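You operate a simulated robot arm through the tools that you are given. There is no shell and no other tool. Be economical: measure what you need, move in short steps, check, and stop when the job is done.

You run a simulated two-armed robot. Do the job below in one go: nothing can be reset, and whatever is moved stays where it is left.

JOB
Pull out board LOT 34, brush its sheet flat, slide it back in and open the rack vent.
Fine: in that order; use the green wide brush and put it back; leave the other boards. Set down upright: green wide brush. What is to be rubbed or washed off counts as gone when no trace of it is left.

It is judged by the outcome, as a careful person would: the job done as asked, and still so three seconds after it is handed in. It fails if anything else is knocked over, pushed out of place, dropped, spilled or broken. Flat cloth is picked up by pressing the open fingertips on it (5 to 10 N) and closing them slowly along it; thin cloth reads only 2 to 8 mm in the jaws.

ROBOT AND FRAMES
Two 7-joint arms with two-finger parallel grippers on one trunk, hanging from a carriage that runs on a gantry, over the field with the corners [1150, 640], [-1150, 640], [-1150, -640], [1150, -640] (x, y) and turns from -6 to 682 degrees about z. Base frame: it is fixed where the carriage stands at the start and does not move with it; the origin is on the floor, on the carriage's upright axis, x ahead of it, y to its left, z up. Units: mm, degrees, N and s.
The left shoulder is at the start at [40, 173, 1222], the right one opposite. With the tool pointing down near the work surface each hand reaches from about 100 to 760 mm from the robot's upright axis, wherever it stands, measured 20 degrees to its own side. Places, roughly: bottom rack board [1200, -300, 600]; green wide brush (12x5x16 cm) [1000, -700, 900]; lower middle rack board [1200, -300, 800]; rack vent slider [1000, -200, 1300]; top rack board [1200, -300, 1200]; upper middle rack board [1200, -300, 1000]. Payload 3.43 kg a hand.
The TCP of each hand is the grasp point between the finger pads, 30 mm short of the fingertips. In the tool frame z runs along the fingers and y along their closing line. Largest opening 94 mm; finger width 28, thickness 10; the body of the gripper, 50 by 96 mm, starts 55 mm behind the TCP.
Orientation is that of the tool frame in the base frame, as a unit quaternion [x, y, z, w]. With the fingers straight down and closing along the base's y, the tool's x points along the base's -x, its y along +y and its z along -z.

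CONTROLS
- The arms move only by the tool arm_command. It takes "left_steps", "right_steps" or both (then of equal length, played together; a hand with none holds still); each is a list of rows, each a list of 7 numbers: the turn, a rotation vector about the tool's x, y, z in degrees, then the shift along the tool's x, y, z in m, then the closure, from 0 (fully open) to 1 (shut). In form: [[rx, ry, rz, x, y, z, claw], ...]. A call has 1 to 10 rows; each row shifts and turns the commanded pose from where the row before left it, along the tool's axes as they then stand. A row lasts 0.2 s, in which the tool goes at most 50 mm and 8.6 degrees; a call with a longer step from one row to the next is refused whole, and so is a gripper value outside its range. A pose out of reach is approached as far as the arm can. The call stops where the force on the tool passes 40 N (or 10 N more than at its start, if that is more) or the arm is blocked; 0.2 s more then pass. Each finger travels about 72 mm/s and halts on what it meets, pressing with about 30 N; the grip force reading is that of the motor and also rises with nothing between the fingers. The clock runs only during rows and for 0.2 s after the last one: add rows that do not move to give the fingers time. The reply holds the time, the measured pose of the TCP, the force on the tool along the base axes, the opening and the grip force, in the units named above and with some noise, with the torque about the TCP (base axes, N m) and any sound that the robot's microphone picked up.
- Cameras (640 x 400 px; columns grow to the right, rows downward): "scene" is now at [223.9, -21.3, 1510.4]; the picture's right is [-0.26, -0.97, 0.00], its down [-0.81, 0.22, -0.55] and it looks along [0.53, -0.14, -0.84] (base axes); focal length 282 px, centre (320, 200). "left" rides on the left gripper at [76, -14, -102] in its tool frame; the picture's right is [0.18, 0.98, 0.00], its down [-0.75, 0.14, -0.64] and it looks along [-0.63, 0.12, 0.77] (tool axes); focal length 243 px, centre (320, 200). "right" rides on the right gripper at [76, 14, -103] in its tool frame; the picture's right is [-0.18, 0.98, 0.00], its down [-0.75, -0.14, -0.64] and it looks along [-0.63, -0.12, 0.77] (tool axes); focal length 243 px, centre (320, 200). There is no depth. A picture from a camera that has moved, and an enlarged one, comes with that camera's place and axes in the base frame and with its lens. The place of the scene camera against the robot may be out by one fixed shift of up to 12 mm in any direction.
- grab_frame(camera): a new picture of that camera. The clock stands still meanwhile.
- lift_body(by): slides the trunk up (or, below 0, down) by that many mm; the arms and the scene camera ride with it, the base frame stays. It gives what a move gives, with no picture.
- drive_base(legs): drives the robot by 1 to 6 legs, each [ahead, left, turn to the left] in mm, mm and degrees, along the robot's own axes; the way and the turn of a leg run together, so that a leg with both is an arc; at most 1500 mm and 180 degrees a leg. The arms and the cameras ride along, it lands a little off, and it stops where it bumps. It keeps to its track: a leg is cut to what the track allows. It gives what a move gives.
- head_to(pan, tilt): turns the head with the scene camera to pan (to the left, within 86 degrees either way) and tilt (down, from -29 to 69), counted from straight ahead of the robot. It gives what a move gives.
- enlarge(camera, box): a new picture of the part [left, top, right, bottom] of that camera's present view, enlarged. The clock stands still meanwhile.
- sign_off(): hands the job in; it is judged then, once.

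Go step by step. Nothing tells you exact positions but the pictures and the camera data: compare them with the known pose of the tool, close in by small moves and look again before you grip or let go. The budget is 120 turns and 88 pictures, counting those below and the enlarged ones. Unless the task says otherwise, let go and move clear before handing in, and close with one line.

The tools are called after "Call:" as name(argument=value, ...) on one line, values as JSON. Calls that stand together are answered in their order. arm_command: Moves the arms, as the interface text tells. Its arguments: {"type":"object","properties":{"left_steps":{"type":"array","items":{"type":"array","items":{"type":"number"}}},"right_steps":{"type":"array","items":{"type":"array","items":{"type":"number"}}}},"required":[]} The other tools are called the same way: lift_body (by) slides the trunk up or down; drive_base (legs) drives the base; head_to (pan, tilt) turns the head that bears the scene camera; grab_frame (camera) takes a picture; enlarge (camera, box) takes an enlarged picture of a part of a camera's view; sign_off () hands the job in.

At the start:

```text
t: 0.0
left_position: [460.5, 52.5, 815.2]
left_tcp_rot: [0.0, 1.0, 0.0, 0.0]
left_force: [0.2, 0.5, -0.8]
left_wrist_torque: [0.01, -0.02, -0.03]
left_opening: 93.9
left_grasp_force: 0.1
right_position: [463.6, -416.5, 790.6]
right_tcp_rot: [-0.003, 0.999, -0.013, 0.035]
right_force: [87.1, -79.4, -258.5]
right_wrist_torque: [2.77, -12.07, 4.65]
right_opening: 94.2
right_grasp_force: 0.1
trunk travel left (down, up): [-375.0, 406.0]
robot x, y, heading: [-1.8, -4.0, 0.0]
head pan, tilt: [-15.0, 57.0]
```

scene: 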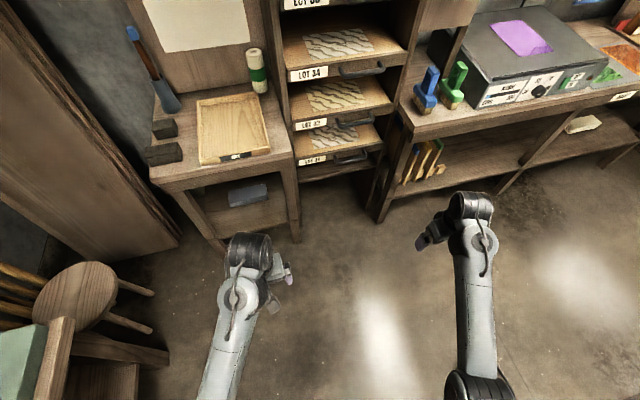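
right: 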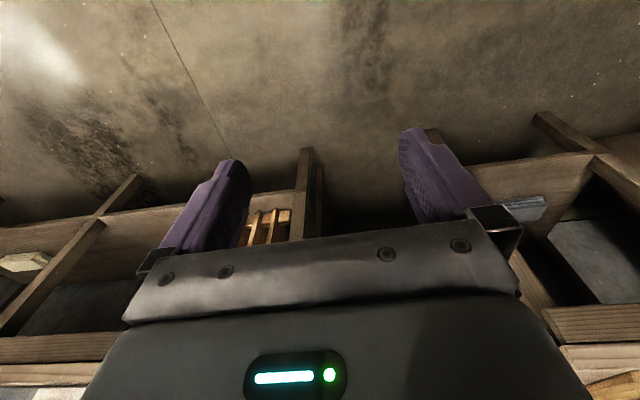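
left: 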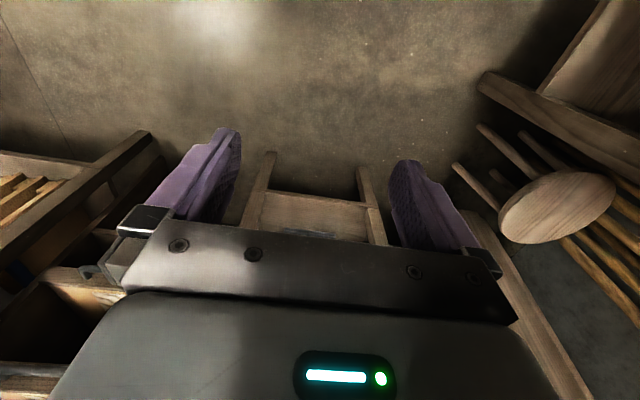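

I see a rack of boards ahead with a table on the left and a bench with brushes on the right. The right arm reads a strange force, so I look around from a flatter head angle first.

Call:
head_to(pan=-15, tilt=25)

Call:
grab_frame(camera="scene")

```text
t: 1.0
left_position: [460.3, 53.0, 816.4]
left_tcp_rot: [0.0, 1.0, 0.0, 0.0]
left_force: [0.5, 0.9, -0.2]
left_wrist_torque: [0.01, -0.01, -0.01]
left_opening: 93.9
left_grasp_force: 0.1
right_position: [466.0, -417.9, 791.7]
right_tcp_rot: [-0.004, 0.999, -0.015, 0.041]
right_force: [36.9, -45.7, -116.5]
right_wrist_torque: [2.36, -5.84, 3.05]
right_opening: 94.2
right_grasp_force: 0.1
trunk travel left (down, up): [-375.0, 406.0]
robot x, y, heading: [-2.5, 1.2, 0.1]
head pan, tilt: [-15.0, 25.0]
```

```text
84 pictures are left
camera scene: at [245.3, -27.0, 1556.8], right [-0.26, -0.97, 0.0], down [-0.41, 0.11, -0.91], along [0.88, -0.23, -0.42], focal length 282 px, centre (320, 200)
```

scene: 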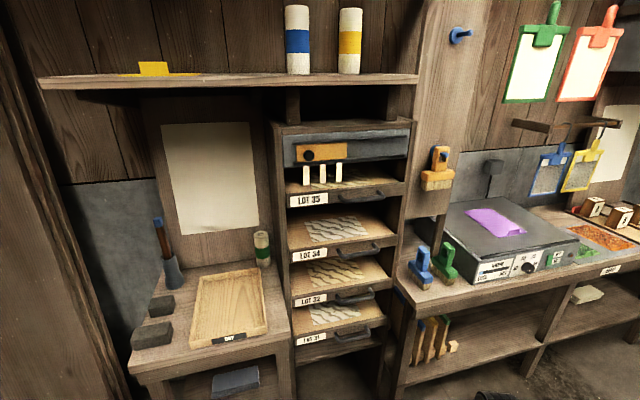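

The rack has four boards, with LOT 34 apparently second from the top. The brushes stand on the bench to the right of the rack. I zoom in on the rack and the brushes.

Call:
enlarge(camera="scene", box=[260, 110, 440, 222])

Call:
enlarge(camera="scene", box=[260, 200, 480, 337])

```text
3.56 times, centred on (350, 166) of scene
camera zoom: at [245.3, -27.0, 1556.8], right [-0.26, -0.97, 0.0], down [-0.41, 0.11, -0.91], along [0.88, -0.23, -0.42], focal length 1005 px, centre (213, 321)
```

zoom: 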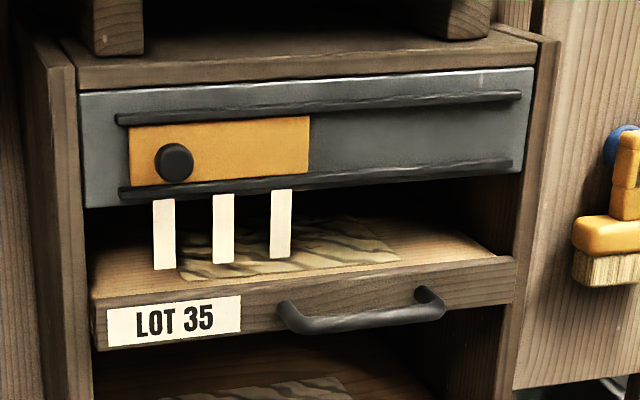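

```text
2.91 times, centred on (370, 268) of scene
camera zoom: at [245.3, -27.0, 1556.8], right [-0.26, -0.97, 0.0], down [-0.41, 0.11, -0.91], along [0.88, -0.23, -0.42], focal length 822 px, centre (174, 1)
```

zoom: 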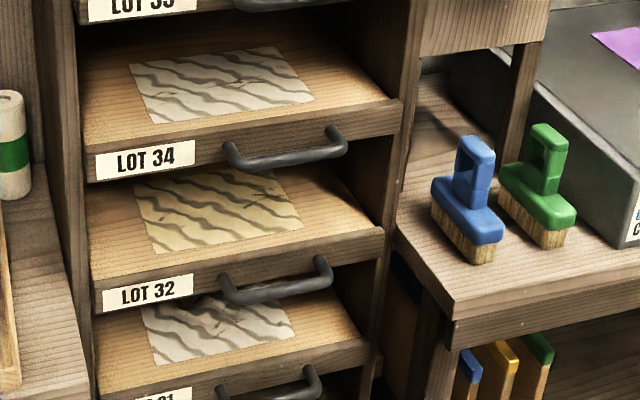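

LOT 34 is the second board from the top, and the green brush stands on the bench beside the blue one. I move sideways towards the rack and brush to get a second viewpoint for triangulation.

Call:
drive_base(legs=[[100, -350, 0]])

Call:
head_to(pan=0, tilt=35)

Call:
grab_frame(camera="scene")

```text
t: 3.3
left_position: [560.4, -302.5, 816.4]
left_tcp_rot: [0.002, 1.0, 0.0, 0.0]
left_force: [-0.1, -0.3, 0.0]
left_wrist_torque: [-0.02, -0.03, -0.02]
left_opening: 94.1
left_grasp_force: 0.0
right_position: [565.9, -774.5, 791.3]
right_tcp_rot: [-0.002, 0.999, -0.014, 0.042]
right_force: [42.3, -34.8, -116.1]
right_wrist_torque: [0.95, -5.43, 1.93]
right_opening: 94.0
right_grasp_force: 0.2
trunk travel left (down, up): [-375.0, 406.0]
robot x, y, heading: [100.3, -354.2, -0.3]
head pan, tilt: [-15.0, 25.0]
```

```text
t: 4.1
left_position: [562.1, -303.6, 816.1]
left_tcp_rot: [0.002, 1.0, 0.0, -0.001]
left_force: [0.4, 1.3, 0.2]
left_wrist_torque: [0.04, 0.05, 0.01]
left_opening: 94.0
left_grasp_force: 0.0
right_position: [566.0, -774.3, 791.4]
right_tcp_rot: [-0.002, 0.999, -0.015, 0.044]
right_force: [20.5, -21.7, -60.0]
right_wrist_torque: [0.94, -2.96, 1.36]
right_opening: 93.9
right_grasp_force: 0.0
trunk travel left (down, up): [-375.0, 406.0]
robot x, y, heading: [101.1, -349.5, -0.3]
head pan, tilt: [0.0, 35.0]
```

```text
81 pictures are left
camera scene: at [344.9, -358.7, 1541.2], right [0.0, -1.0, 0.0], down [-0.57, 0.0, -0.82], along [0.82, 0.0, -0.57], focal length 282 px, centre (320, 200)
```

scene: 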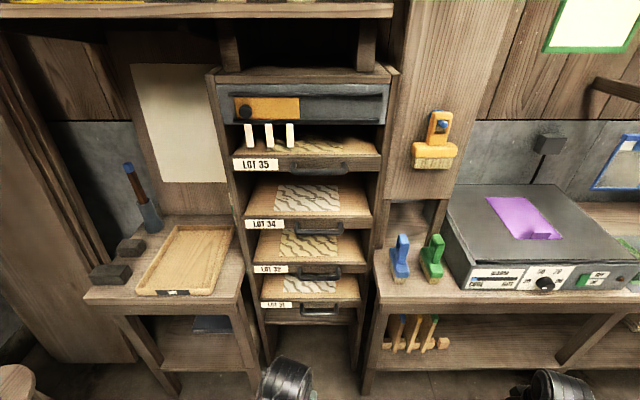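

Triangulating the two views puts the LOT 34 handle near (961, -359, 1010), the green brush near (977, -716, 885) and the vent knob near (989, -187, 1344). I zoom in on the handle and the brushes for shape and orientation.

Call:
enlarge(camera="scene", box=[230, 170, 390, 270])

Call:
enlarge(camera="scene", box=[370, 215, 482, 285])

Call:
enlarge(camera="scene", box=[210, 70, 402, 190])

```text
4.00 times, centred on (310, 220) of scene
camera zoom: at [344.9, -358.7, 1541.2], right [0.0, -1.0, 0.0], down [-0.57, 0.0, -0.82], along [0.82, 0.0, -0.57], focal length 1130 px, centre (360, 120)
```

zoom: 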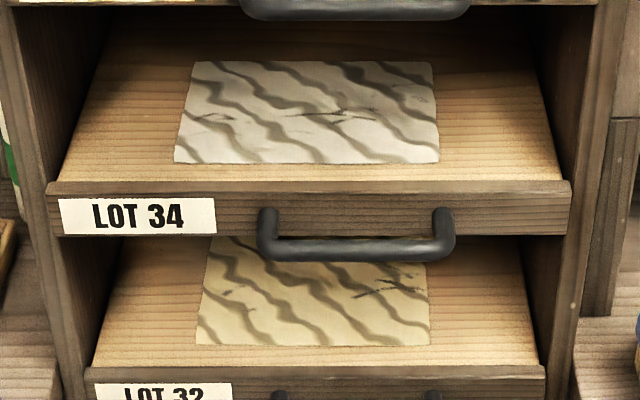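

```text
5.71 times, centred on (426, 250) of scene
camera zoom: at [344.9, -358.7, 1541.2], right [0.0, -1.0, 0.0], down [-0.57, 0.0, -0.82], along [0.82, 0.0, -0.57], focal length 1614 px, centre (-286, -86)
```

zoom: 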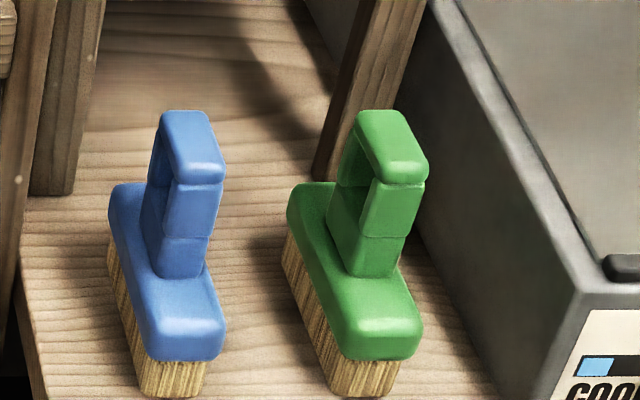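

```text
3.33 times, centred on (306, 130) of scene
camera zoom: at [344.9, -358.7, 1541.2], right [0.0, -1.0, 0.0], down [-0.57, 0.0, -0.82], along [0.82, 0.0, -0.57], focal length 942 px, centre (367, 433)
```

zoom: 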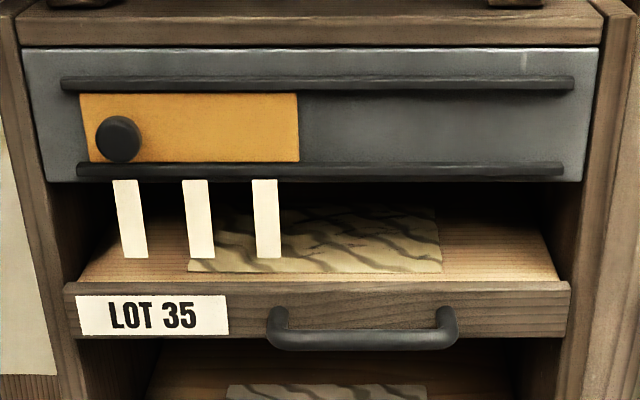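

The brush's handle is thin across y, so a straight-down grip closing along y suits it. First I turn the left tool to point forward, to take the LOT 34 handle.

Call:
arm_command(left_steps=[[0, -8.5, 0, 0, 0, -0.03, 0], [0, -8.5, 0, 0, 0, -0.03, 0], [0, -8.5, 0, 0, 0, -0.03, 0], [0, -8.5, 0, 0, 0, -0.03, 0], [0, -8.5, 0, 0, 0, -0.03, 0], [0, -8.5, 0, -0.03, 0, 0, 0], [0, -8.5, 0, -0.03, 0, 0, 0], [0, -8.5, 0, -0.03, 0, 0, 0], [0, -8.5, 0, -0.03, 0, 0, 0], [0, -8.5, 0, -0.03, 0, 0, 0]])

Call:
arm_command(left_steps=[[0, -5, 0, 0, 0, 0, 0], [0, 0, 8.5, 0, 0, 0, 0], [0, 0, 8.5, 0, 0, 0, 0], [0, 0, 8.5, 0, 0, 0, 0], [0, 0, 8.5, 0, 0, 0, 0], [0, 0, 8.5, 0, 0, 0, 0], [0, 0, 8.5, 0, 0, 0, 0], [0, 0, 8.5, 0, 0, 0, 0], [0, 0, 8.5, 0, 0, 0, 0], [0, 0, 8.5, 0, 0, 0, 0]])

```text
t: 6.3
left_position: [592.1, -302.4, 1082.8]
left_tcp_rot: [0.001, 0.737, 0.0, 0.676]
left_force: [0.3, 0.0, 1.3]
left_wrist_torque: [-0.05, 0.0, 0.01]
left_opening: 94.0
left_grasp_force: 0.0
right_position: [566.8, -775.2, 791.7]
right_tcp_rot: [0.0, 0.999, -0.015, 0.043]
right_force: [21.9, -16.8, -60.6]
right_wrist_torque: [0.42, -2.81, 0.99]
right_opening: 94.1
right_grasp_force: 0.1
trunk travel left (down, up): [-375.0, 406.0]
robot x, y, heading: [102.8, -350.8, -0.0]
head pan, tilt: [0.0, 35.0]
```

```text
t: 8.5
left_position: [591.6, -303.7, 1083.4]
left_tcp_rot: [0.44, 0.554, 0.438, 0.555]
left_force: [-0.9, 0.0, -0.9]
left_wrist_torque: [0.02, -0.01, 0.01]
left_opening: 94.2
left_grasp_force: 0.2
right_position: [565.0, -774.3, 790.7]
right_tcp_rot: [-0.002, 0.999, -0.015, 0.044]
right_force: [21.3, -19.0, -60.8]
right_wrist_torque: [0.52, -2.86, 1.08]
right_opening: 94.0
right_grasp_force: 0.0
trunk travel left (down, up): [-375.0, 406.0]
robot x, y, heading: [101.0, -357.7, -0.0]
head pan, tilt: [0.0, 35.0]
```

The forward pitch works. I finish the roll and raise the right hand above bench height before driving nearer.

Call:
arm_command(left_steps=[[0, 0, 7, 0, 0, 0, 0], [0, 0, 6.5, 0, 0, 0, 0], [0, 0, 0, 0, -0.036, 0, 0], [0, 0, 0, 0, -0.036, 0, 0], [0, 0, 0, 0, 0, 0, 0], [0, 0, 0, 0, 0, 0, 0], [0, 0, 0, 0, 0, 0, 0], [0, 0, 0, 0, 0, 0, 0], [0, 0, 0, 0, 0, 0, 0]], right_steps=[[0, 0, 0, 0, 0, -0.035, 0], [0, 0, 0, 0, 0, -0.035, 0], [0, 0, 0, 0, 0, -0.035, 0], [0, 0, 0, 0, 0, -0.035, 0], [0, 0, 0, 0, 0, -0.035, 0], [0, 0, 0, 0, 0, -0.035, 0], [0, 0, 0, 0, 0, -0.035, 0], [0, 0, 0, 0, 0, -0.035, 0], [0, 0, 0, 0, 0, -0.035, 0]])

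Call:
drive_base(legs=[[200, -55, 0]])

Call:
grab_frame(camera="left")

Call:
grab_frame(camera="scene")

```text
t: 8.8
left_position: [594.1, -303.7, 1082.5]
left_tcp_rot: [0.442, 0.551, 0.441, 0.553]
left_force: [0.2, -0.3, 0.5]
left_wrist_torque: [0.0, 0.0, 0.01]
left_opening: 94.1
left_grasp_force: 0.1
right_position: [567.6, -775.1, 794.0]
right_tcp_rot: [-0.002, 0.999, -0.017, 0.048]
right_force: [14.4, -9.0, -29.4]
right_wrist_torque: [0.32, -0.96, 0.42]
right_opening: 93.8
right_grasp_force: 0.1
trunk travel left (down, up): [-375.0, 406.0]
robot x, y, heading: [102.6, -358.5, -0.2]
head pan, tilt: [0.0, 35.0]
stopped in row 1 (right hand): the force on the tool passed its limit at 130 N (the readings are from after the stop); the commanded pose is now the measured one
```

```text
t: 9.6
left_position: [616.5, -309.5, 1083.9]
left_tcp_rot: [0.443, 0.551, 0.441, 0.554]
left_force: [0.8, 0.2, 0.9]
left_wrist_torque: [0.03, 0.0, 0.03]
left_opening: 93.9
left_grasp_force: 0.1
right_position: [592.1, -782.1, 794.3]
right_tcp_rot: [-0.002, 0.999, -0.017, 0.049]
right_force: [7.0, -4.0, -11.5]
right_wrist_torque: [0.1, -0.36, 0.14]
right_opening: 94.1
right_grasp_force: 0.1
trunk travel left (down, up): [-375.0, 406.0]
robot x, y, heading: [121.5, -362.7, 0.0]
head pan, tilt: [0.0, 35.0]
stopped in leg 1: the force on the tool passed its limit at 44 N (the readings are from after the stop); the commanded pose is now the measured one
```

```text
77 pictures are left
camera left: at [512.0, -237.7, 1053.2], right [0.0, 0.4, 0.92], down [-0.65, -0.7, 0.3], along [0.76, -0.59, 0.25], focal length 243 px, centre (320, 200)
```

left: 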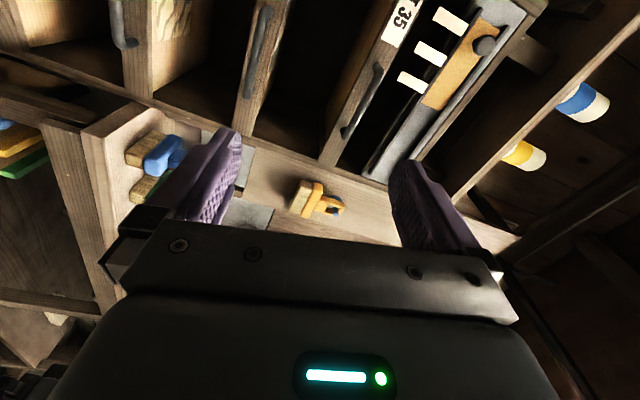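

```text
76 pictures are left
camera scene: at [367.6, -365.1, 1541.8], right [0.0, -1.0, 0.0], down [-0.57, 0.0, -0.82], along [0.82, 0.0, -0.57], focal length 282 px, centre (320, 200)
```

scene: 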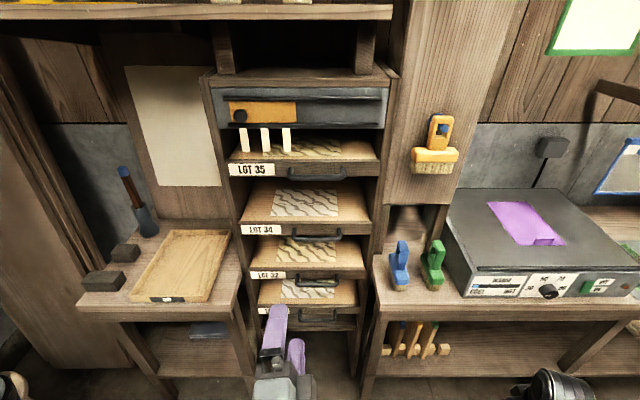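

The right-arm force is fading as its commanded pose settles, and I see no contact in the picture. I try raising it again, gently.

Call:
arm_command(right_steps=[[0, 0, 0, 0, 0, 0, 0], [0, 0, 0, 0, 0, -0.01, 0], [0, 0, 0, 0, 0, -0.02, 0], [0, 0, 0, 0, 0, -0.03, 0]])

Call:
grab_frame(camera="right")

```text
t: 10.1
left_position: [613.9, -309.5, 1082.0]
left_tcp_rot: [0.444, 0.551, 0.44, 0.553]
left_force: [0.3, -0.4, 0.2]
left_wrist_torque: [0.01, 0.03, -0.01]
left_opening: 93.8
left_grasp_force: 0.0
right_position: [588.7, -782.5, 795.7]
right_tcp_rot: [-0.002, 0.999, -0.019, 0.051]
right_force: [7.5, -5.1, -17.5]
right_wrist_torque: [0.2, -0.53, 0.31]
right_opening: 93.9
right_grasp_force: 0.0
trunk travel left (down, up): [-375.0, 406.0]
robot x, y, heading: [124.6, -361.4, -0.3]
head pan, tilt: [0.0, 35.0]
stopped in row 2 (right hand): the force on the tool passed its limit at 59 N (the readings are from after the stop); the commanded pose is now the measured one
```

```text
75 pictures are left
camera right: at [502.8, -763.0, 890.6], right [0.18, 0.98, -0.02], down [0.68, -0.11, 0.72], along [0.71, -0.14, -0.69], focal length 243 px, centre (320, 200)
```

right: 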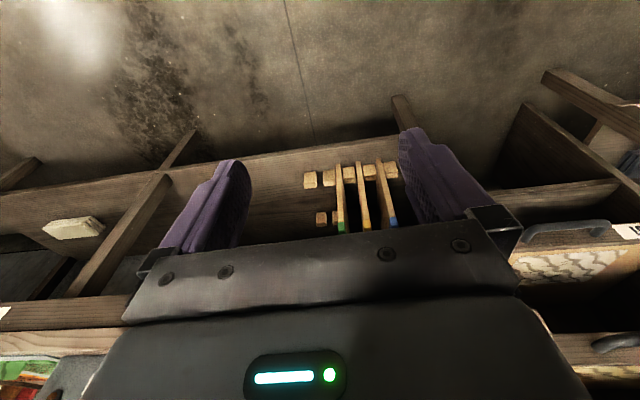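

Moving up still loads the right arm, as if something holds it down. I look at the right arm itself.

Call:
head_to(pan=-45, tilt=60)

Call:
grab_frame(camera="scene")

```text
t: 11.3
left_position: [613.1, -309.2, 1082.3]
left_tcp_rot: [0.444, 0.551, 0.44, 0.553]
left_force: [0.5, 0.0, 0.2]
left_wrist_torque: [0.02, 0.01, 0.02]
left_opening: 93.9
left_grasp_force: 0.0
right_position: [587.8, -780.0, 796.1]
right_tcp_rot: [-0.002, 0.999, -0.018, 0.05]
right_force: [11.8, -10.7, -29.8]
right_wrist_torque: [0.38, -1.42, 0.64]
right_opening: 94.3
right_grasp_force: 0.0
trunk travel left (down, up): [-375.0, 406.0]
robot x, y, heading: [120.7, -360.0, -0.1]
head pan, tilt: [-45.0, 60.0]
```

```text
74 pictures are left
camera scene: at [324.4, -411.4, 1506.9], right [-0.71, -0.7, 0.0], down [-0.61, 0.61, -0.5], along [0.35, -0.35, -0.87], focal length 282 px, centre (320, 200)
```

scene: 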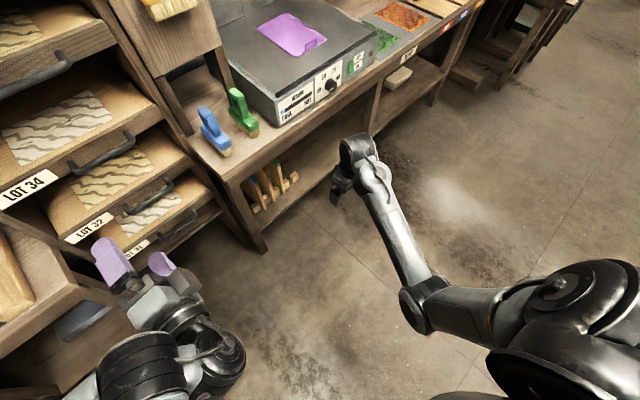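

Nothing touches the right arm, so it is probably pressing on one of its own joint limits. I try small moves in other directions.

Call:
arm_command(right_steps=[[0, 0, 0, 0, 0.01, 0.0, 0], [0, 0, 0, 0, 0.02, 0.0, 0], [0, 0, 0, 0, 0.02, 0.0, 0]])

Call:
arm_command(right_steps=[[0, 0, 0, -0.01, 0, 0.0, 0], [0, 0, 0, -0.02, 0, 0.0, 0], [0, 0, 0, -0.02, 0, 0.0, 0]])

Call:
arm_command(right_steps=[[0, 0, 0, 0, 0, 0.01, 0], [0, 0, 0, 0, 0, 0.02, 0]])

```text
t: 11.6
left_position: [612.7, -308.8, 1082.3]
left_tcp_rot: [0.444, 0.551, 0.441, 0.552]
left_force: [0.3, 0.6, -1.3]
left_wrist_torque: [-0.01, 0.03, 0.02]
left_opening: 93.8
left_grasp_force: 0.1
right_position: [588.7, -778.1, 795.1]
right_tcp_rot: [-0.005, 0.998, -0.019, 0.051]
right_force: [9.0, -2.4, -14.9]
right_wrist_torque: [-0.14, -0.38, -0.07]
right_opening: 94.2
right_grasp_force: 0.2
trunk travel left (down, up): [-375.0, 406.0]
robot x, y, heading: [122.9, -359.8, -0.3]
head pan, tilt: [-45.0, 60.0]
stopped in row 1 (right hand): the force on the tool passed its limit at 52 N (the readings are from after the stop); the commanded pose is now the measured one
```

```text
t: 12.4
left_position: [614.0, -309.9, 1082.6]
left_tcp_rot: [0.443, 0.551, 0.441, 0.553]
left_force: [0.8, -0.1, 0.6]
left_wrist_torque: [0.02, 0.0, 0.0]
left_opening: 93.9
left_grasp_force: 0.1
right_position: [637.9, -777.5, 801.3]
right_tcp_rot: [-0.004, 0.999, -0.019, 0.051]
right_force: [-0.3, -0.1, 0.2]
right_wrist_torque: [-0.02, -0.01, -0.01]
right_opening: 94.1
right_grasp_force: 0.1
trunk travel left (down, up): [-375.0, 406.0]
robot x, y, heading: [120.8, -362.7, -0.1]
head pan, tilt: [-45.0, 60.0]
```

```text
t: 13.0
left_position: [612.0, -310.1, 1082.1]
left_tcp_rot: [0.444, 0.551, 0.44, 0.553]
left_force: [0.1, 0.5, 0.6]
left_wrist_torque: [0.03, -0.02, -0.03]
left_opening: 93.8
left_grasp_force: 0.1
right_position: [642.1, -777.0, 770.2]
right_tcp_rot: [-0.005, 0.998, -0.019, 0.051]
right_force: [-0.1, -0.7, 0.5]
right_wrist_torque: [0.01, -0.01, 0.01]
right_opening: 94.0
right_grasp_force: 0.1
trunk travel left (down, up): [-375.0, 406.0]
robot x, y, heading: [122.3, -360.9, -0.1]
head pan, tilt: [-45.0, 60.0]
```

Moving forward freed it, so it was a joint limit near the body. I lift the trunk instead, which raises the right hand above the bench without flexing that wrist.

Call:
lift_body(by=200)

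Call:
arm_command(right_steps=[[2.5, 0, 0, 0, 0, 0, 0], [0, 5.5, 0, 0, 0, 0, 0]])

Call:
arm_command(left_steps=[[0, 0, 7, 0, -0.035, 0, 0], [0, 0, 6.5, 0, -0.035, 0, 0], [0, 0, 0, 0, -0.035, 0, 0], [0, 0, 0, 0, -0.035, 0, 0], [0, 0, 0, 0, -0.035, 0, 0], [0, 0, 0, 0, -0.035, 0, 0], [0, 0, 0, 0, -0.035, 0, 0], [0, 0, 0, 0, -0.03, 0, 0]])

```text
t: 15.2
left_position: [612.8, -309.6, 1281.8]
left_tcp_rot: [0.444, 0.551, 0.44, 0.552]
left_force: [0.5, -0.1, 0.3]
left_wrist_torque: [-0.02, -0.01, 0.01]
left_opening: 93.9
left_grasp_force: 0.0
right_position: [642.4, -777.5, 969.0]
right_tcp_rot: [-0.006, 0.999, -0.019, 0.051]
right_force: [0.2, 0.4, 1.0]
right_wrist_torque: [0.0, 0.02, 0.02]
right_opening: 94.0
right_grasp_force: 0.1
trunk travel left (down, up): [-575.0, 206.0]
robot x, y, heading: [120.8, -359.6, -0.0]
head pan, tilt: [-45.0, 60.0]
```

```text
t: 15.8
left_position: [613.2, -310.4, 1282.6]
left_tcp_rot: [0.443, 0.551, 0.441, 0.553]
left_force: [-0.3, -0.5, 0.1]
left_wrist_torque: [-0.02, 0.0, 0.01]
left_opening: 94.0
left_grasp_force: 0.1
right_position: [642.9, -778.8, 972.0]
right_tcp_rot: [-0.001, 0.999, -0.041, 0.002]
right_force: [-0.3, -0.2, -0.4]
right_wrist_torque: [0.01, 0.01, 0.02]
right_opening: 93.7
right_grasp_force: 0.1
trunk travel left (down, up): [-575.0, 206.0]
robot x, y, heading: [122.0, -360.0, -0.3]
head pan, tilt: [-45.0, 60.0]
```

```text
t: 17.6
left_position: [612.7, -317.1, 1009.7]
left_tcp_rot: [0.505, 0.496, 0.501, 0.498]
left_force: [0.0, 0.2, -0.1]
left_wrist_torque: [0.0, 0.01, 0.0]
left_opening: 94.0
left_grasp_force: 0.1
right_position: [641.4, -778.3, 970.9]
right_tcp_rot: [-0.002, 0.999, -0.041, 0.003]
right_force: [0.3, -0.2, 0.5]
right_wrist_torque: [-0.04, -0.02, -0.01]
right_opening: 94.1
right_grasp_force: 0.1
trunk travel left (down, up): [-575.0, 206.0]
robot x, y, heading: [122.4, -360.0, -0.3]
head pan, tilt: [-45.0, 60.0]
```

Left tool points forward at handle height. I level the right tool and drive in 150 mm, keeping both hands short of the furniture.

Call:
arm_command(right_steps=[[-4.7, 0, 0, 0, 0, 0, 0], [0, 0, 0, 0, 0, -0.03, 0], [0, 0, 0, 0, 0, -0.03, 0]])

Call:
drive_base(legs=[[150, -40, 0]])

Call:
head_to(pan=0, tilt=50)

Call:
grab_frame(camera="scene")

Call:
grab_frame(camera="left")

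```text
t: 18.1
left_position: [612.3, -317.8, 1008.8]
left_tcp_rot: [0.506, 0.495, 0.503, 0.497]
left_force: [0.4, 0.3, 0.9]
left_wrist_torque: [0.0, 0.0, -0.01]
left_opening: 94.0
left_grasp_force: 0.1
right_position: [644.4, -778.9, 985.0]
right_tcp_rot: [-0.001, 1.0, -0.002, 0.009]
right_force: [10.9, -4.6, -24.6]
right_wrist_torque: [0.0, -0.66, 0.14]
right_opening: 94.1
right_grasp_force: 0.1
trunk travel left (down, up): [-575.0, 206.0]
robot x, y, heading: [123.3, -361.1, -0.3]
head pan, tilt: [-45.0, 60.0]
stopped in row 2 (right hand): the force on the tool passed its limit at 96 N (the readings are from after the stop); the commanded pose is now the measured one
```

```text
t: 19.3
left_position: [712.8, -343.8, 1010.1]
left_tcp_rot: [0.505, 0.496, 0.503, 0.496]
left_force: [0.2, -0.2, 1.3]
left_wrist_torque: [0.01, 0.0, 0.01]
left_opening: 94.0
left_grasp_force: 0.1
right_position: [747.3, -803.8, 985.9]
right_tcp_rot: [-0.003, 1.0, -0.001, 0.011]
right_force: [6.4, -2.8, -13.4]
right_wrist_torque: [0.08, -0.33, 0.12]
right_opening: 94.0
right_grasp_force: 0.1
trunk travel left (down, up): [-575.0, 206.0]
robot x, y, heading: [221.8, -389.2, -0.0]
head pan, tilt: [-45.0, 60.0]
stopped in leg 1: the force on the tool passed its limit at 41 N (the readings are from after the stop); the commanded pose is now the measured one
```

```text
t: 20.4
left_position: [711.8, -343.3, 1009.1]
left_tcp_rot: [0.505, 0.497, 0.502, 0.496]
left_force: [0.1, 0.5, -0.5]
left_wrist_torque: [0.01, 0.02, -0.05]
left_opening: 93.9
left_grasp_force: 0.0
right_position: [746.5, -803.9, 986.2]
right_tcp_rot: [-0.002, 1.0, -0.001, 0.01]
right_force: [6.6, -2.6, -21.3]
right_wrist_torque: [-0.17, -0.8, 0.06]
right_opening: 93.9
right_grasp_force: 0.1
trunk travel left (down, up): [-575.0, 206.0]
robot x, y, heading: [219.9, -388.9, -0.1]
head pan, tilt: [0.0, 50.0]
```

```text
73 pictures are left
camera scene: at [454.8, -390.9, 1719.4], right [0.0, -1.0, 0.0], down [-0.77, 0.0, -0.64], along [0.64, 0.0, -0.77], focal length 282 px, centre (320, 200)
```

scene: 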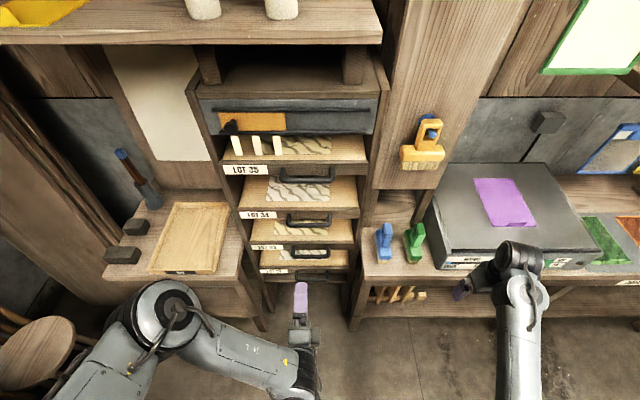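

```text
72 pictures are left
camera left: at [607.9, -265.3, 996.6], right [0.0, 0.17, 0.99], down [-0.64, -0.75, 0.13], along [0.77, -0.63, 0.11], focal length 243 px, centre (320, 200)
```

left: 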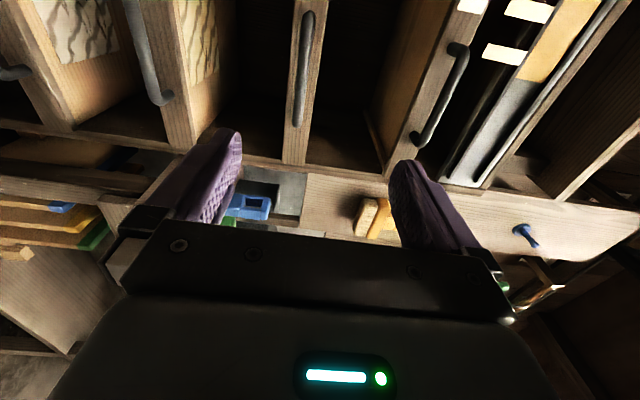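

The scene gives the handle z near 1009 while the wrist camera suggests about 990, so I approach halfway and measure again. I also nudge the right hand forward off its limit.

Call:
arm_command(left_steps=[[0, 0, 0, -0.012, -0.008, 0.03, 0], [0, 0, 0, 0, 0, 0.04, 0], [0, 0, 0, 0, 0, 0.04, 0], [0, 0, 0, 0, 0, 0.02, 0]], right_steps=[[0, 0, 0, -0.02, 0, 0, 0], [0, 0, 0, -0.02, 0, 0, 0], [0, 0, 0, 0, 0, 0, 0], [0, 0, 0, 0, 0, 0, 0]])

Call:
grab_frame(camera="left")

Call:
enlarge(camera="scene", box=[220, 150, 380, 250])

```text
t: 21.4
left_position: [799.2, -354.4, 1008.7]
left_tcp_rot: [0.504, 0.496, 0.503, 0.496]
left_force: [-0.4, -0.1, 0.4]
left_wrist_torque: [-0.02, -0.05, -0.01]
left_opening: 94.1
left_grasp_force: 0.1
left hand out of reach, approached as far as the arm can: row 3, 4
right_position: [787.3, -803.1, 985.3]
right_tcp_rot: [-0.003, 1.0, -0.002, 0.01]
right_force: [0.0, -1.0, 0.4]
right_wrist_torque: [-0.03, 0.05, -0.02]
right_opening: 93.8
right_grasp_force: 0.0
trunk travel left (down, up): [-575.0, 206.0]
robot x, y, heading: [219.4, -382.8, -0.2]
head pan, tilt: [0.0, 50.0]
```

```text
71 pictures are left
camera left: at [694.7, -277.1, 995.5], right [0.0, 0.17, 0.99], down [-0.64, -0.76, 0.13], along [0.77, -0.63, 0.11], focal length 243 px, centre (320, 200)
```

left: 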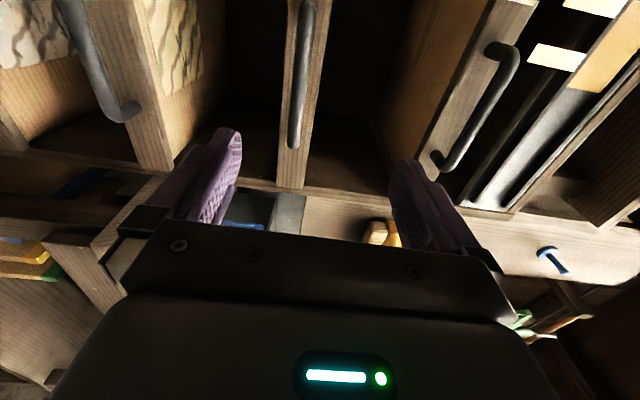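

```text
4.00 times, centred on (300, 200) of scene
camera zoom: at [454.9, -390.9, 1719.5], right [0.0, -1.0, 0.0], down [-0.77, 0.0, -0.64], along [0.64, 0.0, -0.77], focal length 1130 px, centre (400, 200)
```

zoom: 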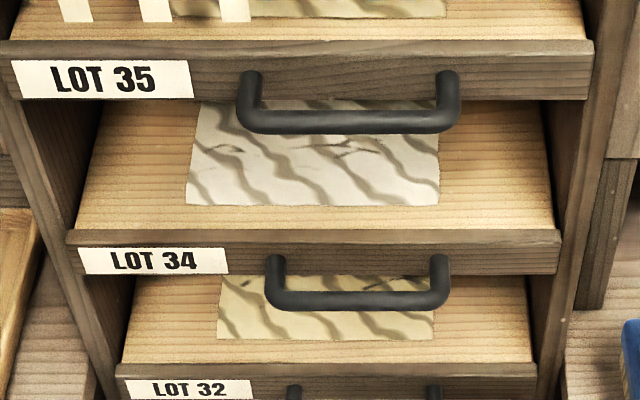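

The left arm ran out of reach at x = 800. The wrist camera puts the handle bar near x 945, y -344 and z 989. I tilt and retract the right hand so that I can drive closer safely.

Call:
arm_command(right_steps=[[0, -8, 0, 0, 0, 0, 0], [0, -8, 0, 0, 0, 0, 0], [0, -8, 0, 0, 0, 0, 0], [0, -8, 0, 0, 0, 0, 0], [0, -8, 0, 0, 0, 0, 0], [0, 0, 0, 0, 0, -0.03, 0], [0, 0, 0, 0, 0, -0.03, 0], [0, 0, 0, 0, 0, -0.03, 0], [0, 0, 0, 0, 0, -0.03, 0]])

Call:
arm_command(left_steps=[[0, 0, 0, 0.01, -0.02, -0.02, 0], [0, 0, 0, 0, 0, 0, 0]])

```text
t: 23.6
left_position: [799.0, -354.6, 1009.6]
left_tcp_rot: [0.504, 0.497, 0.503, 0.496]
left_force: [0.7, -0.3, -0.7]
left_wrist_torque: [0.02, 0.0, -0.01]
left_opening: 93.8
left_grasp_force: 0.0
right_position: [700.0, -849.4, 1092.2]
right_tcp_rot: [0.001, 0.935, -0.046, 0.351]
right_force: [-0.2, 0.5, -0.7]
right_wrist_torque: [0.02, 0.0, 0.03]
right_opening: 94.0
right_grasp_force: 0.1
trunk travel left (down, up): [-575.0, 206.0]
robot x, y, heading: [219.9, -388.4, -0.2]
head pan, tilt: [0.0, 50.0]
stopped in row 9 (right hand): the arm was blocked; the commanded pose is now the measured one
```

```text
t: 24.2
left_position: [779.3, -346.4, 987.9]
left_tcp_rot: [0.504, 0.496, 0.503, 0.496]
left_force: [0.0, -0.4, 0.5]
left_wrist_torque: [0.02, 0.01, -0.01]
left_opening: 94.0
left_grasp_force: 0.1
right_position: [700.7, -848.1, 1091.6]
right_tcp_rot: [0.0, 0.935, -0.045, 0.351]
right_force: [-0.3, -0.8, -0.4]
right_wrist_torque: [0.01, -0.02, -0.03]
right_opening: 93.9
right_grasp_force: 0.0
trunk travel left (down, up): [-575.0, 206.0]
robot x, y, heading: [221.3, -385.9, -0.3]
head pan, tilt: [0.0, 50.0]
```

The right hand is now high and back. I drive ahead 110 mm so the open left fingers stop just before the bar, then check.

Call:
drive_base(legs=[[110, 0, 0]])

Call:
grab_frame(camera="left")

Call:
grab_frame(camera="scene")

```text
t: 25.4
left_position: [890.9, -345.8, 987.7]
left_tcp_rot: [0.505, 0.496, 0.503, 0.496]
left_force: [0.7, -0.8, 0.1]
left_wrist_torque: [0.02, 0.02, -0.02]
left_opening: 93.9
left_grasp_force: 0.0
right_position: [811.0, -850.0, 1091.5]
right_tcp_rot: [0.0, 0.935, -0.045, 0.351]
right_force: [-0.2, 0.0, -0.1]
right_wrist_torque: [-0.01, 0.01, -0.02]
right_opening: 93.8
right_grasp_force: 0.1
trunk travel left (down, up): [-575.0, 206.0]
robot x, y, heading: [330.2, -392.1, -0.2]
head pan, tilt: [0.0, 50.0]
```

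```text
69 pictures are left
camera left: at [785.5, -268.8, 976.0], right [0.0, 0.17, 0.99], down [-0.64, -0.76, 0.13], along [0.77, -0.63, 0.11], focal length 243 px, centre (320, 200)
```

left: 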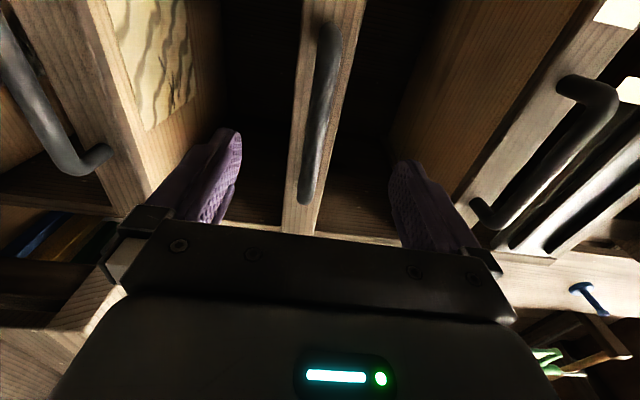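

```text
68 pictures are left
camera scene: at [565.9, -391.3, 1719.6], right [0.0, -1.0, 0.0], down [-0.77, 0.0, -0.64], along [0.64, 0.0, -0.77], focal length 282 px, centre (320, 200)
```

scene: 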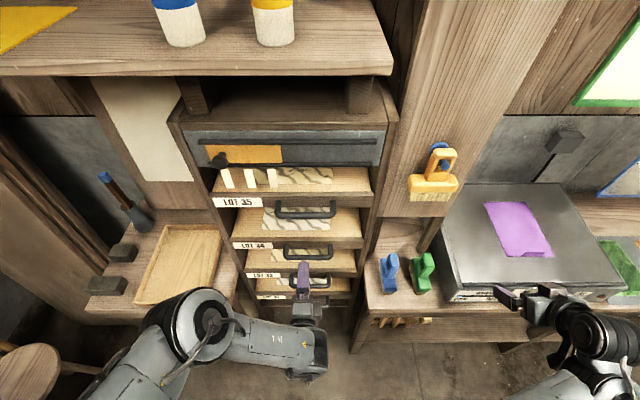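

The bar sits centred between the open fingers, about 55–60 mm ahead of the TCP. I advance about 50 mm, watching the force.

Call:
arm_command(left_steps=[[0, 0, 0, 0, -0.003, 0.02, 0], [0, 0, 0, 0, 0, 0.02, 0], [0, 0, 0, 0, 0, 0.01, 0]])

Call:
grab_frame(camera="left")

```text
t: 26.2
left_position: [898.7, -347.2, 995.2]
left_tcp_rot: [0.505, 0.496, 0.503, 0.495]
left_force: [-0.6, -0.4, -1.4]
left_wrist_torque: [-0.01, 0.02, 0.03]
left_opening: 94.1
left_grasp_force: 0.1
left hand out of reach, approached as far as the arm can: row 1, 2, 3
right_position: [810.4, -850.2, 1091.4]
right_tcp_rot: [0.001, 0.935, -0.046, 0.351]
right_force: [-0.3, 0.6, 0.2]
right_wrist_torque: [-0.01, 0.0, 0.03]
right_opening: 94.0
right_grasp_force: 0.0
trunk travel left (down, up): [-575.0, 206.0]
robot x, y, heading: [329.5, -387.5, -0.1]
head pan, tilt: [0.0, 50.0]
```

```text
67 pictures are left
camera left: at [792.5, -269.4, 982.4], right [0.0, 0.17, 0.99], down [-0.64, -0.76, 0.13], along [0.77, -0.63, 0.11], focal length 243 px, centre (320, 200)
```

left: 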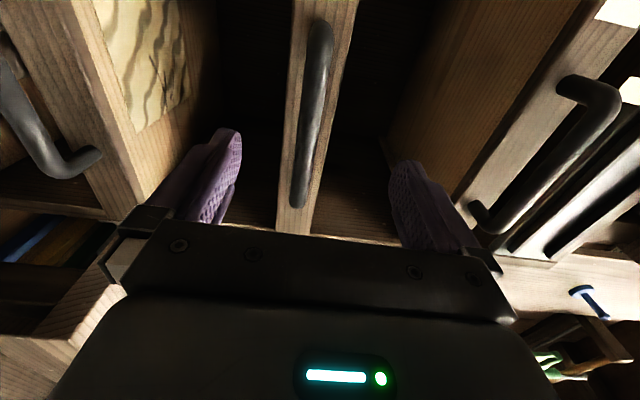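

The left arm is at its reach limit again, so I drive the base the last bit.

Call:
drive_base(legs=[[48, 0, 0]])

Call:
arm_command(left_steps=[[0, 0, 0, 0, -0.008, 0, 0], [0, 0, 0, 0, 0, 0, 0]])

Call:
grab_frame(camera="left")

```text
t: 27.1
left_position: [945.5, -346.7, 996.5]
left_tcp_rot: [0.505, 0.496, 0.504, 0.496]
left_force: [0.1, 0.3, -0.4]
left_wrist_torque: [-0.02, 0.01, -0.01]
left_opening: 94.1
left_grasp_force: 0.1
right_position: [859.8, -849.5, 1090.6]
right_tcp_rot: [0.001, 0.935, -0.046, 0.351]
right_force: [0.9, 0.3, 0.5]
right_wrist_torque: [0.0, -0.01, -0.01]
right_opening: 93.7
right_grasp_force: 0.1
trunk travel left (down, up): [-575.0, 206.0]
robot x, y, heading: [381.7, -390.5, -0.2]
head pan, tilt: [0.0, 50.0]
```

```text
t: 27.8
left_position: [943.0, -347.1, 993.1]
left_tcp_rot: [0.505, 0.496, 0.503, 0.496]
left_force: [-1.5, -0.5, -0.6]
left_wrist_torque: [0.04, 0.02, 0.01]
left_opening: 94.0
left_grasp_force: 0.0
left hand out of reach, approached as far as the arm can: row 1
right_position: [858.7, -851.2, 1091.3]
right_tcp_rot: [0.001, 0.935, -0.047, 0.351]
right_force: [0.8, -0.2, 0.1]
right_wrist_torque: [-0.01, 0.0, -0.05]
right_opening: 93.6
right_grasp_force: 0.0
trunk travel left (down, up): [-575.0, 206.0]
robot x, y, heading: [377.3, -387.6, 0.1]
head pan, tilt: [0.0, 50.0]
```

```text
66 pictures are left
camera left: at [838.0, -270.3, 979.3], right [0.0, 0.17, 0.99], down [-0.64, -0.76, 0.13], along [0.77, -0.63, 0.11], focal length 243 px, centre (320, 200)
```

left: 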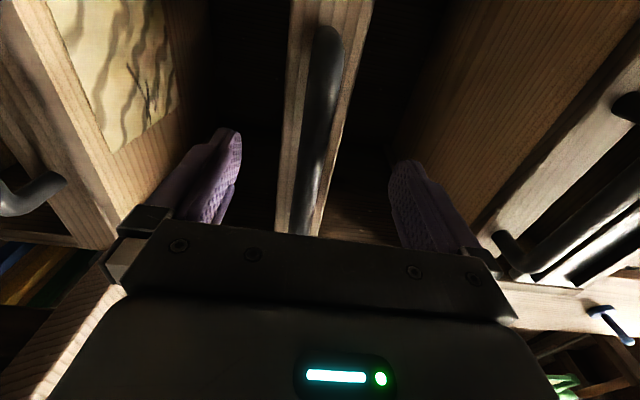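

The bar now lies between the fingertips, a little below centre. I lower slightly and close slowly.

Call:
arm_command(left_steps=[[0, 0, 0, 0, -0.007, 0, 0], [0, 0, 0, 0, 0, 0, 0]])

Call:
arm_command(left_steps=[[0, 0, 0, 0, 0, 0, 0.3], [0, 0, 0, 0, 0, 0, 0.6], [0, 0, 0, 0, 0, 0, 0.9], [0, 0, 0, 0, 0, 0, 1], [0, 0, 0, 0, 0, 0, 1]])

Call:
grab_frame(camera="left")

```text
t: 28.4
left_position: [942.8, -348.9, 991.1]
left_tcp_rot: [0.504, 0.496, 0.504, 0.496]
left_force: [0.3, 0.5, 0.5]
left_wrist_torque: [0.0, -0.01, 0.03]
left_opening: 93.8
left_grasp_force: 0.0
left hand out of reach, approached as far as the arm can: row 1
right_position: [859.6, -848.9, 1092.2]
right_tcp_rot: [0.001, 0.935, -0.047, 0.35]
right_force: [0.5, 0.0, -0.4]
right_wrist_torque: [0.0, -0.03, 0.03]
right_opening: 94.3
right_grasp_force: 0.0
trunk travel left (down, up): [-575.0, 206.0]
robot x, y, heading: [378.5, -383.5, -0.0]
head pan, tilt: [0.0, 50.0]
```

```text
t: 29.6
left_position: [938.1, -347.9, 986.1]
left_tcp_rot: [0.506, 0.503, 0.498, 0.493]
left_force: [2.2, 0.0, -13.6]
left_wrist_torque: [-1.14, 0.36, -0.87]
left_opening: 15.7
left_grasp_force: 44.9
right_position: [859.4, -852.1, 1092.6]
right_tcp_rot: [0.001, 0.935, -0.047, 0.351]
right_force: [-0.5, 0.8, 0.2]
right_wrist_torque: [-0.01, 0.03, -0.01]
right_opening: 94.0
right_grasp_force: 0.1
trunk travel left (down, up): [-575.0, 206.0]
robot x, y, heading: [379.5, -388.2, -0.1]
head pan, tilt: [0.0, 50.0]
stopped in row 5 (left hand): the force on the tool passed its limit at 41 N (the readings are from after the stop); the commanded pose is now the measured one
```

```text
65 pictures are left
camera left: at [833.2, -270.4, 975.0], right [0.02, 0.18, 0.98], down [-0.64, -0.76, 0.15], along [0.77, -0.63, 0.1], focal length 243 px, centre (320, 200)
```

left: 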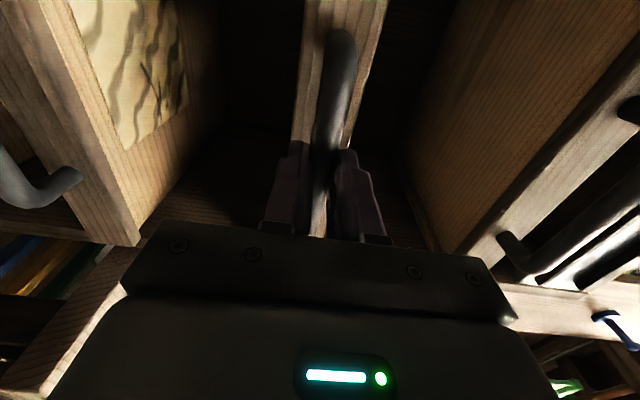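

The bar is gripped with a 16 mm opening. I pull straight back gently.

Call:
arm_command(left_steps=[[0, 0, 0, 0, 0, -0.01, 1], [0, 0, 0, 0, 0, -0.015, 1], [0, 0, 0, 0, 0, -0.015, 1], [0, 0, 0, 0, 0, -0.02, 1], [0, 0, 0, 0, 0, -0.02, 1], [0, 0, 0, 0, 0, -0.02, 1]])

Call:
grab_frame(camera="scene")

```text
t: 31.0
left_position: [838.3, -347.6, 987.6]
left_tcp_rot: [0.509, 0.503, 0.498, 0.49]
left_force: [-0.4, 4.1, -31.8]
left_wrist_torque: [-1.27, 0.7, 0.61]
left_opening: 16.1
left_grasp_force: 44.9
right_position: [857.8, -850.8, 1090.8]
right_tcp_rot: [0.001, 0.936, -0.046, 0.35]
right_force: [-0.1, 0.6, -0.7]
right_wrist_torque: [-0.01, 0.01, 0.0]
right_opening: 93.9
right_grasp_force: 0.0
trunk travel left (down, up): [-575.0, 206.0]
robot x, y, heading: [381.6, -388.2, -0.1]
head pan, tilt: [0.0, 50.0]
```

```text
64 pictures are left
camera scene: at [612.3, -391.2, 1718.8], right [0.0, -1.0, 0.0], down [-0.77, 0.0, -0.64], along [0.64, 0.0, -0.77], focal length 282 px, centre (320, 200)
```

scene: 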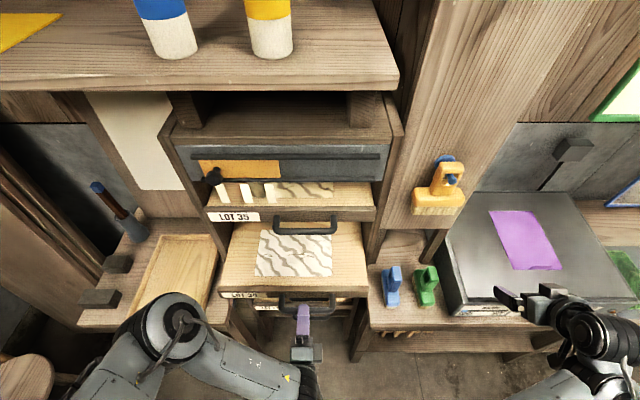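

The board slides out fine and 100 mm of it is out already. I keep pulling, easing the hand 2 mm down to unload the vertical force.

Call:
arm_command(left_steps=[[0, 0, 0, 0, -0.002, -0.015, 1], [0, 0, 0, 0, 0, -0.02, 1], [0, 0, 0, 0, 0, -0.02, 1], [0, 0, 0, 0, 0, -0.02, 1], [0, 0, 0, 0, 0, -0.02, 1]])

Call:
grab_frame(camera="scene")

```text
t: 32.2
left_position: [794.3, -347.1, 986.4]
left_tcp_rot: [0.507, 0.501, 0.5, 0.492]
left_force: [-0.4, 6.0, -19.8]
left_wrist_torque: [-1.27, 0.37, -0.18]
left_opening: 15.6
left_grasp_force: 44.9
left hand out of reach, approached as far as the arm can: row 3, 4, 5
right_position: [857.3, -849.4, 1091.3]
right_tcp_rot: [0.001, 0.935, -0.046, 0.351]
right_force: [-0.5, -0.5, -0.1]
right_wrist_torque: [-0.01, 0.0, 0.0]
right_opening: 94.0
right_grasp_force: 0.0
trunk travel left (down, up): [-575.0, 206.0]
robot x, y, heading: [383.4, -385.0, -0.0]
head pan, tilt: [0.0, 50.0]
```

```text
63 pictures are left
camera scene: at [612.8, -391.1, 1719.2], right [0.0, -1.0, 0.0], down [-0.77, 0.0, -0.64], along [0.64, 0.0, -0.77], focal length 282 px, centre (320, 200)
```

scene: 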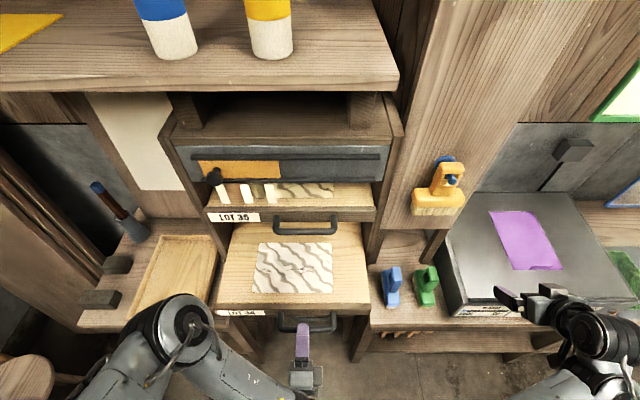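

The arm cannot fold further, so I back the base off for the remaining pull while gripping the handle.

Call:
drive_base(legs=[[-60, 0, 0]])

Call:
drive_base(legs=[[-50, 0, 0]])

Call:
grab_frame(camera="scene")

```text
t: 33.2
left_position: [736.6, -347.4, 985.9]
left_tcp_rot: [0.507, 0.501, 0.499, 0.492]
left_force: [0.6, 4.8, -19.2]
left_wrist_torque: [-1.24, 0.39, -0.05]
left_opening: 15.6
left_grasp_force: 45.1
right_position: [799.9, -849.8, 1090.6]
right_tcp_rot: [0.001, 0.935, -0.045, 0.351]
right_force: [0.3, 0.1, 0.2]
right_wrist_torque: [-0.01, 0.0, -0.02]
right_opening: 94.0
right_grasp_force: 0.1
trunk travel left (down, up): [-575.0, 206.0]
robot x, y, heading: [320.8, -389.3, -0.3]
head pan, tilt: [0.0, 50.0]
```

```text
t: 34.1
left_position: [687.9, -348.3, 985.3]
left_tcp_rot: [0.506, 0.502, 0.499, 0.493]
left_force: [-0.1, 0.4, -8.8]
left_wrist_torque: [-1.27, 0.19, -0.06]
left_opening: 15.8
left_grasp_force: 45.0
right_position: [750.2, -850.0, 1092.7]
right_tcp_rot: [0.0, 0.935, -0.046, 0.351]
right_force: [-0.7, 0.1, -1.1]
right_wrist_torque: [-0.01, -0.02, -0.03]
right_opening: 94.0
right_grasp_force: 0.0
trunk travel left (down, up): [-575.0, 206.0]
robot x, y, heading: [271.5, -391.5, -0.0]
head pan, tilt: [0.0, 50.0]
```

```text
62 pictures are left
camera scene: at [505.1, -391.0, 1719.2], right [0.0, -1.0, 0.0], down [-0.77, 0.0, -0.64], along [0.64, 0.0, -0.77], focal length 282 px, centre (320, 200)
```

scene: 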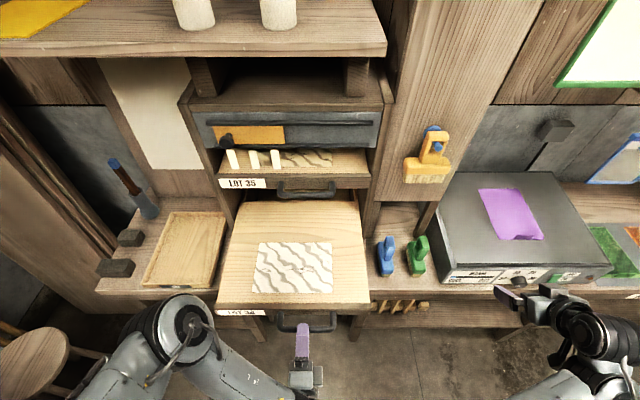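

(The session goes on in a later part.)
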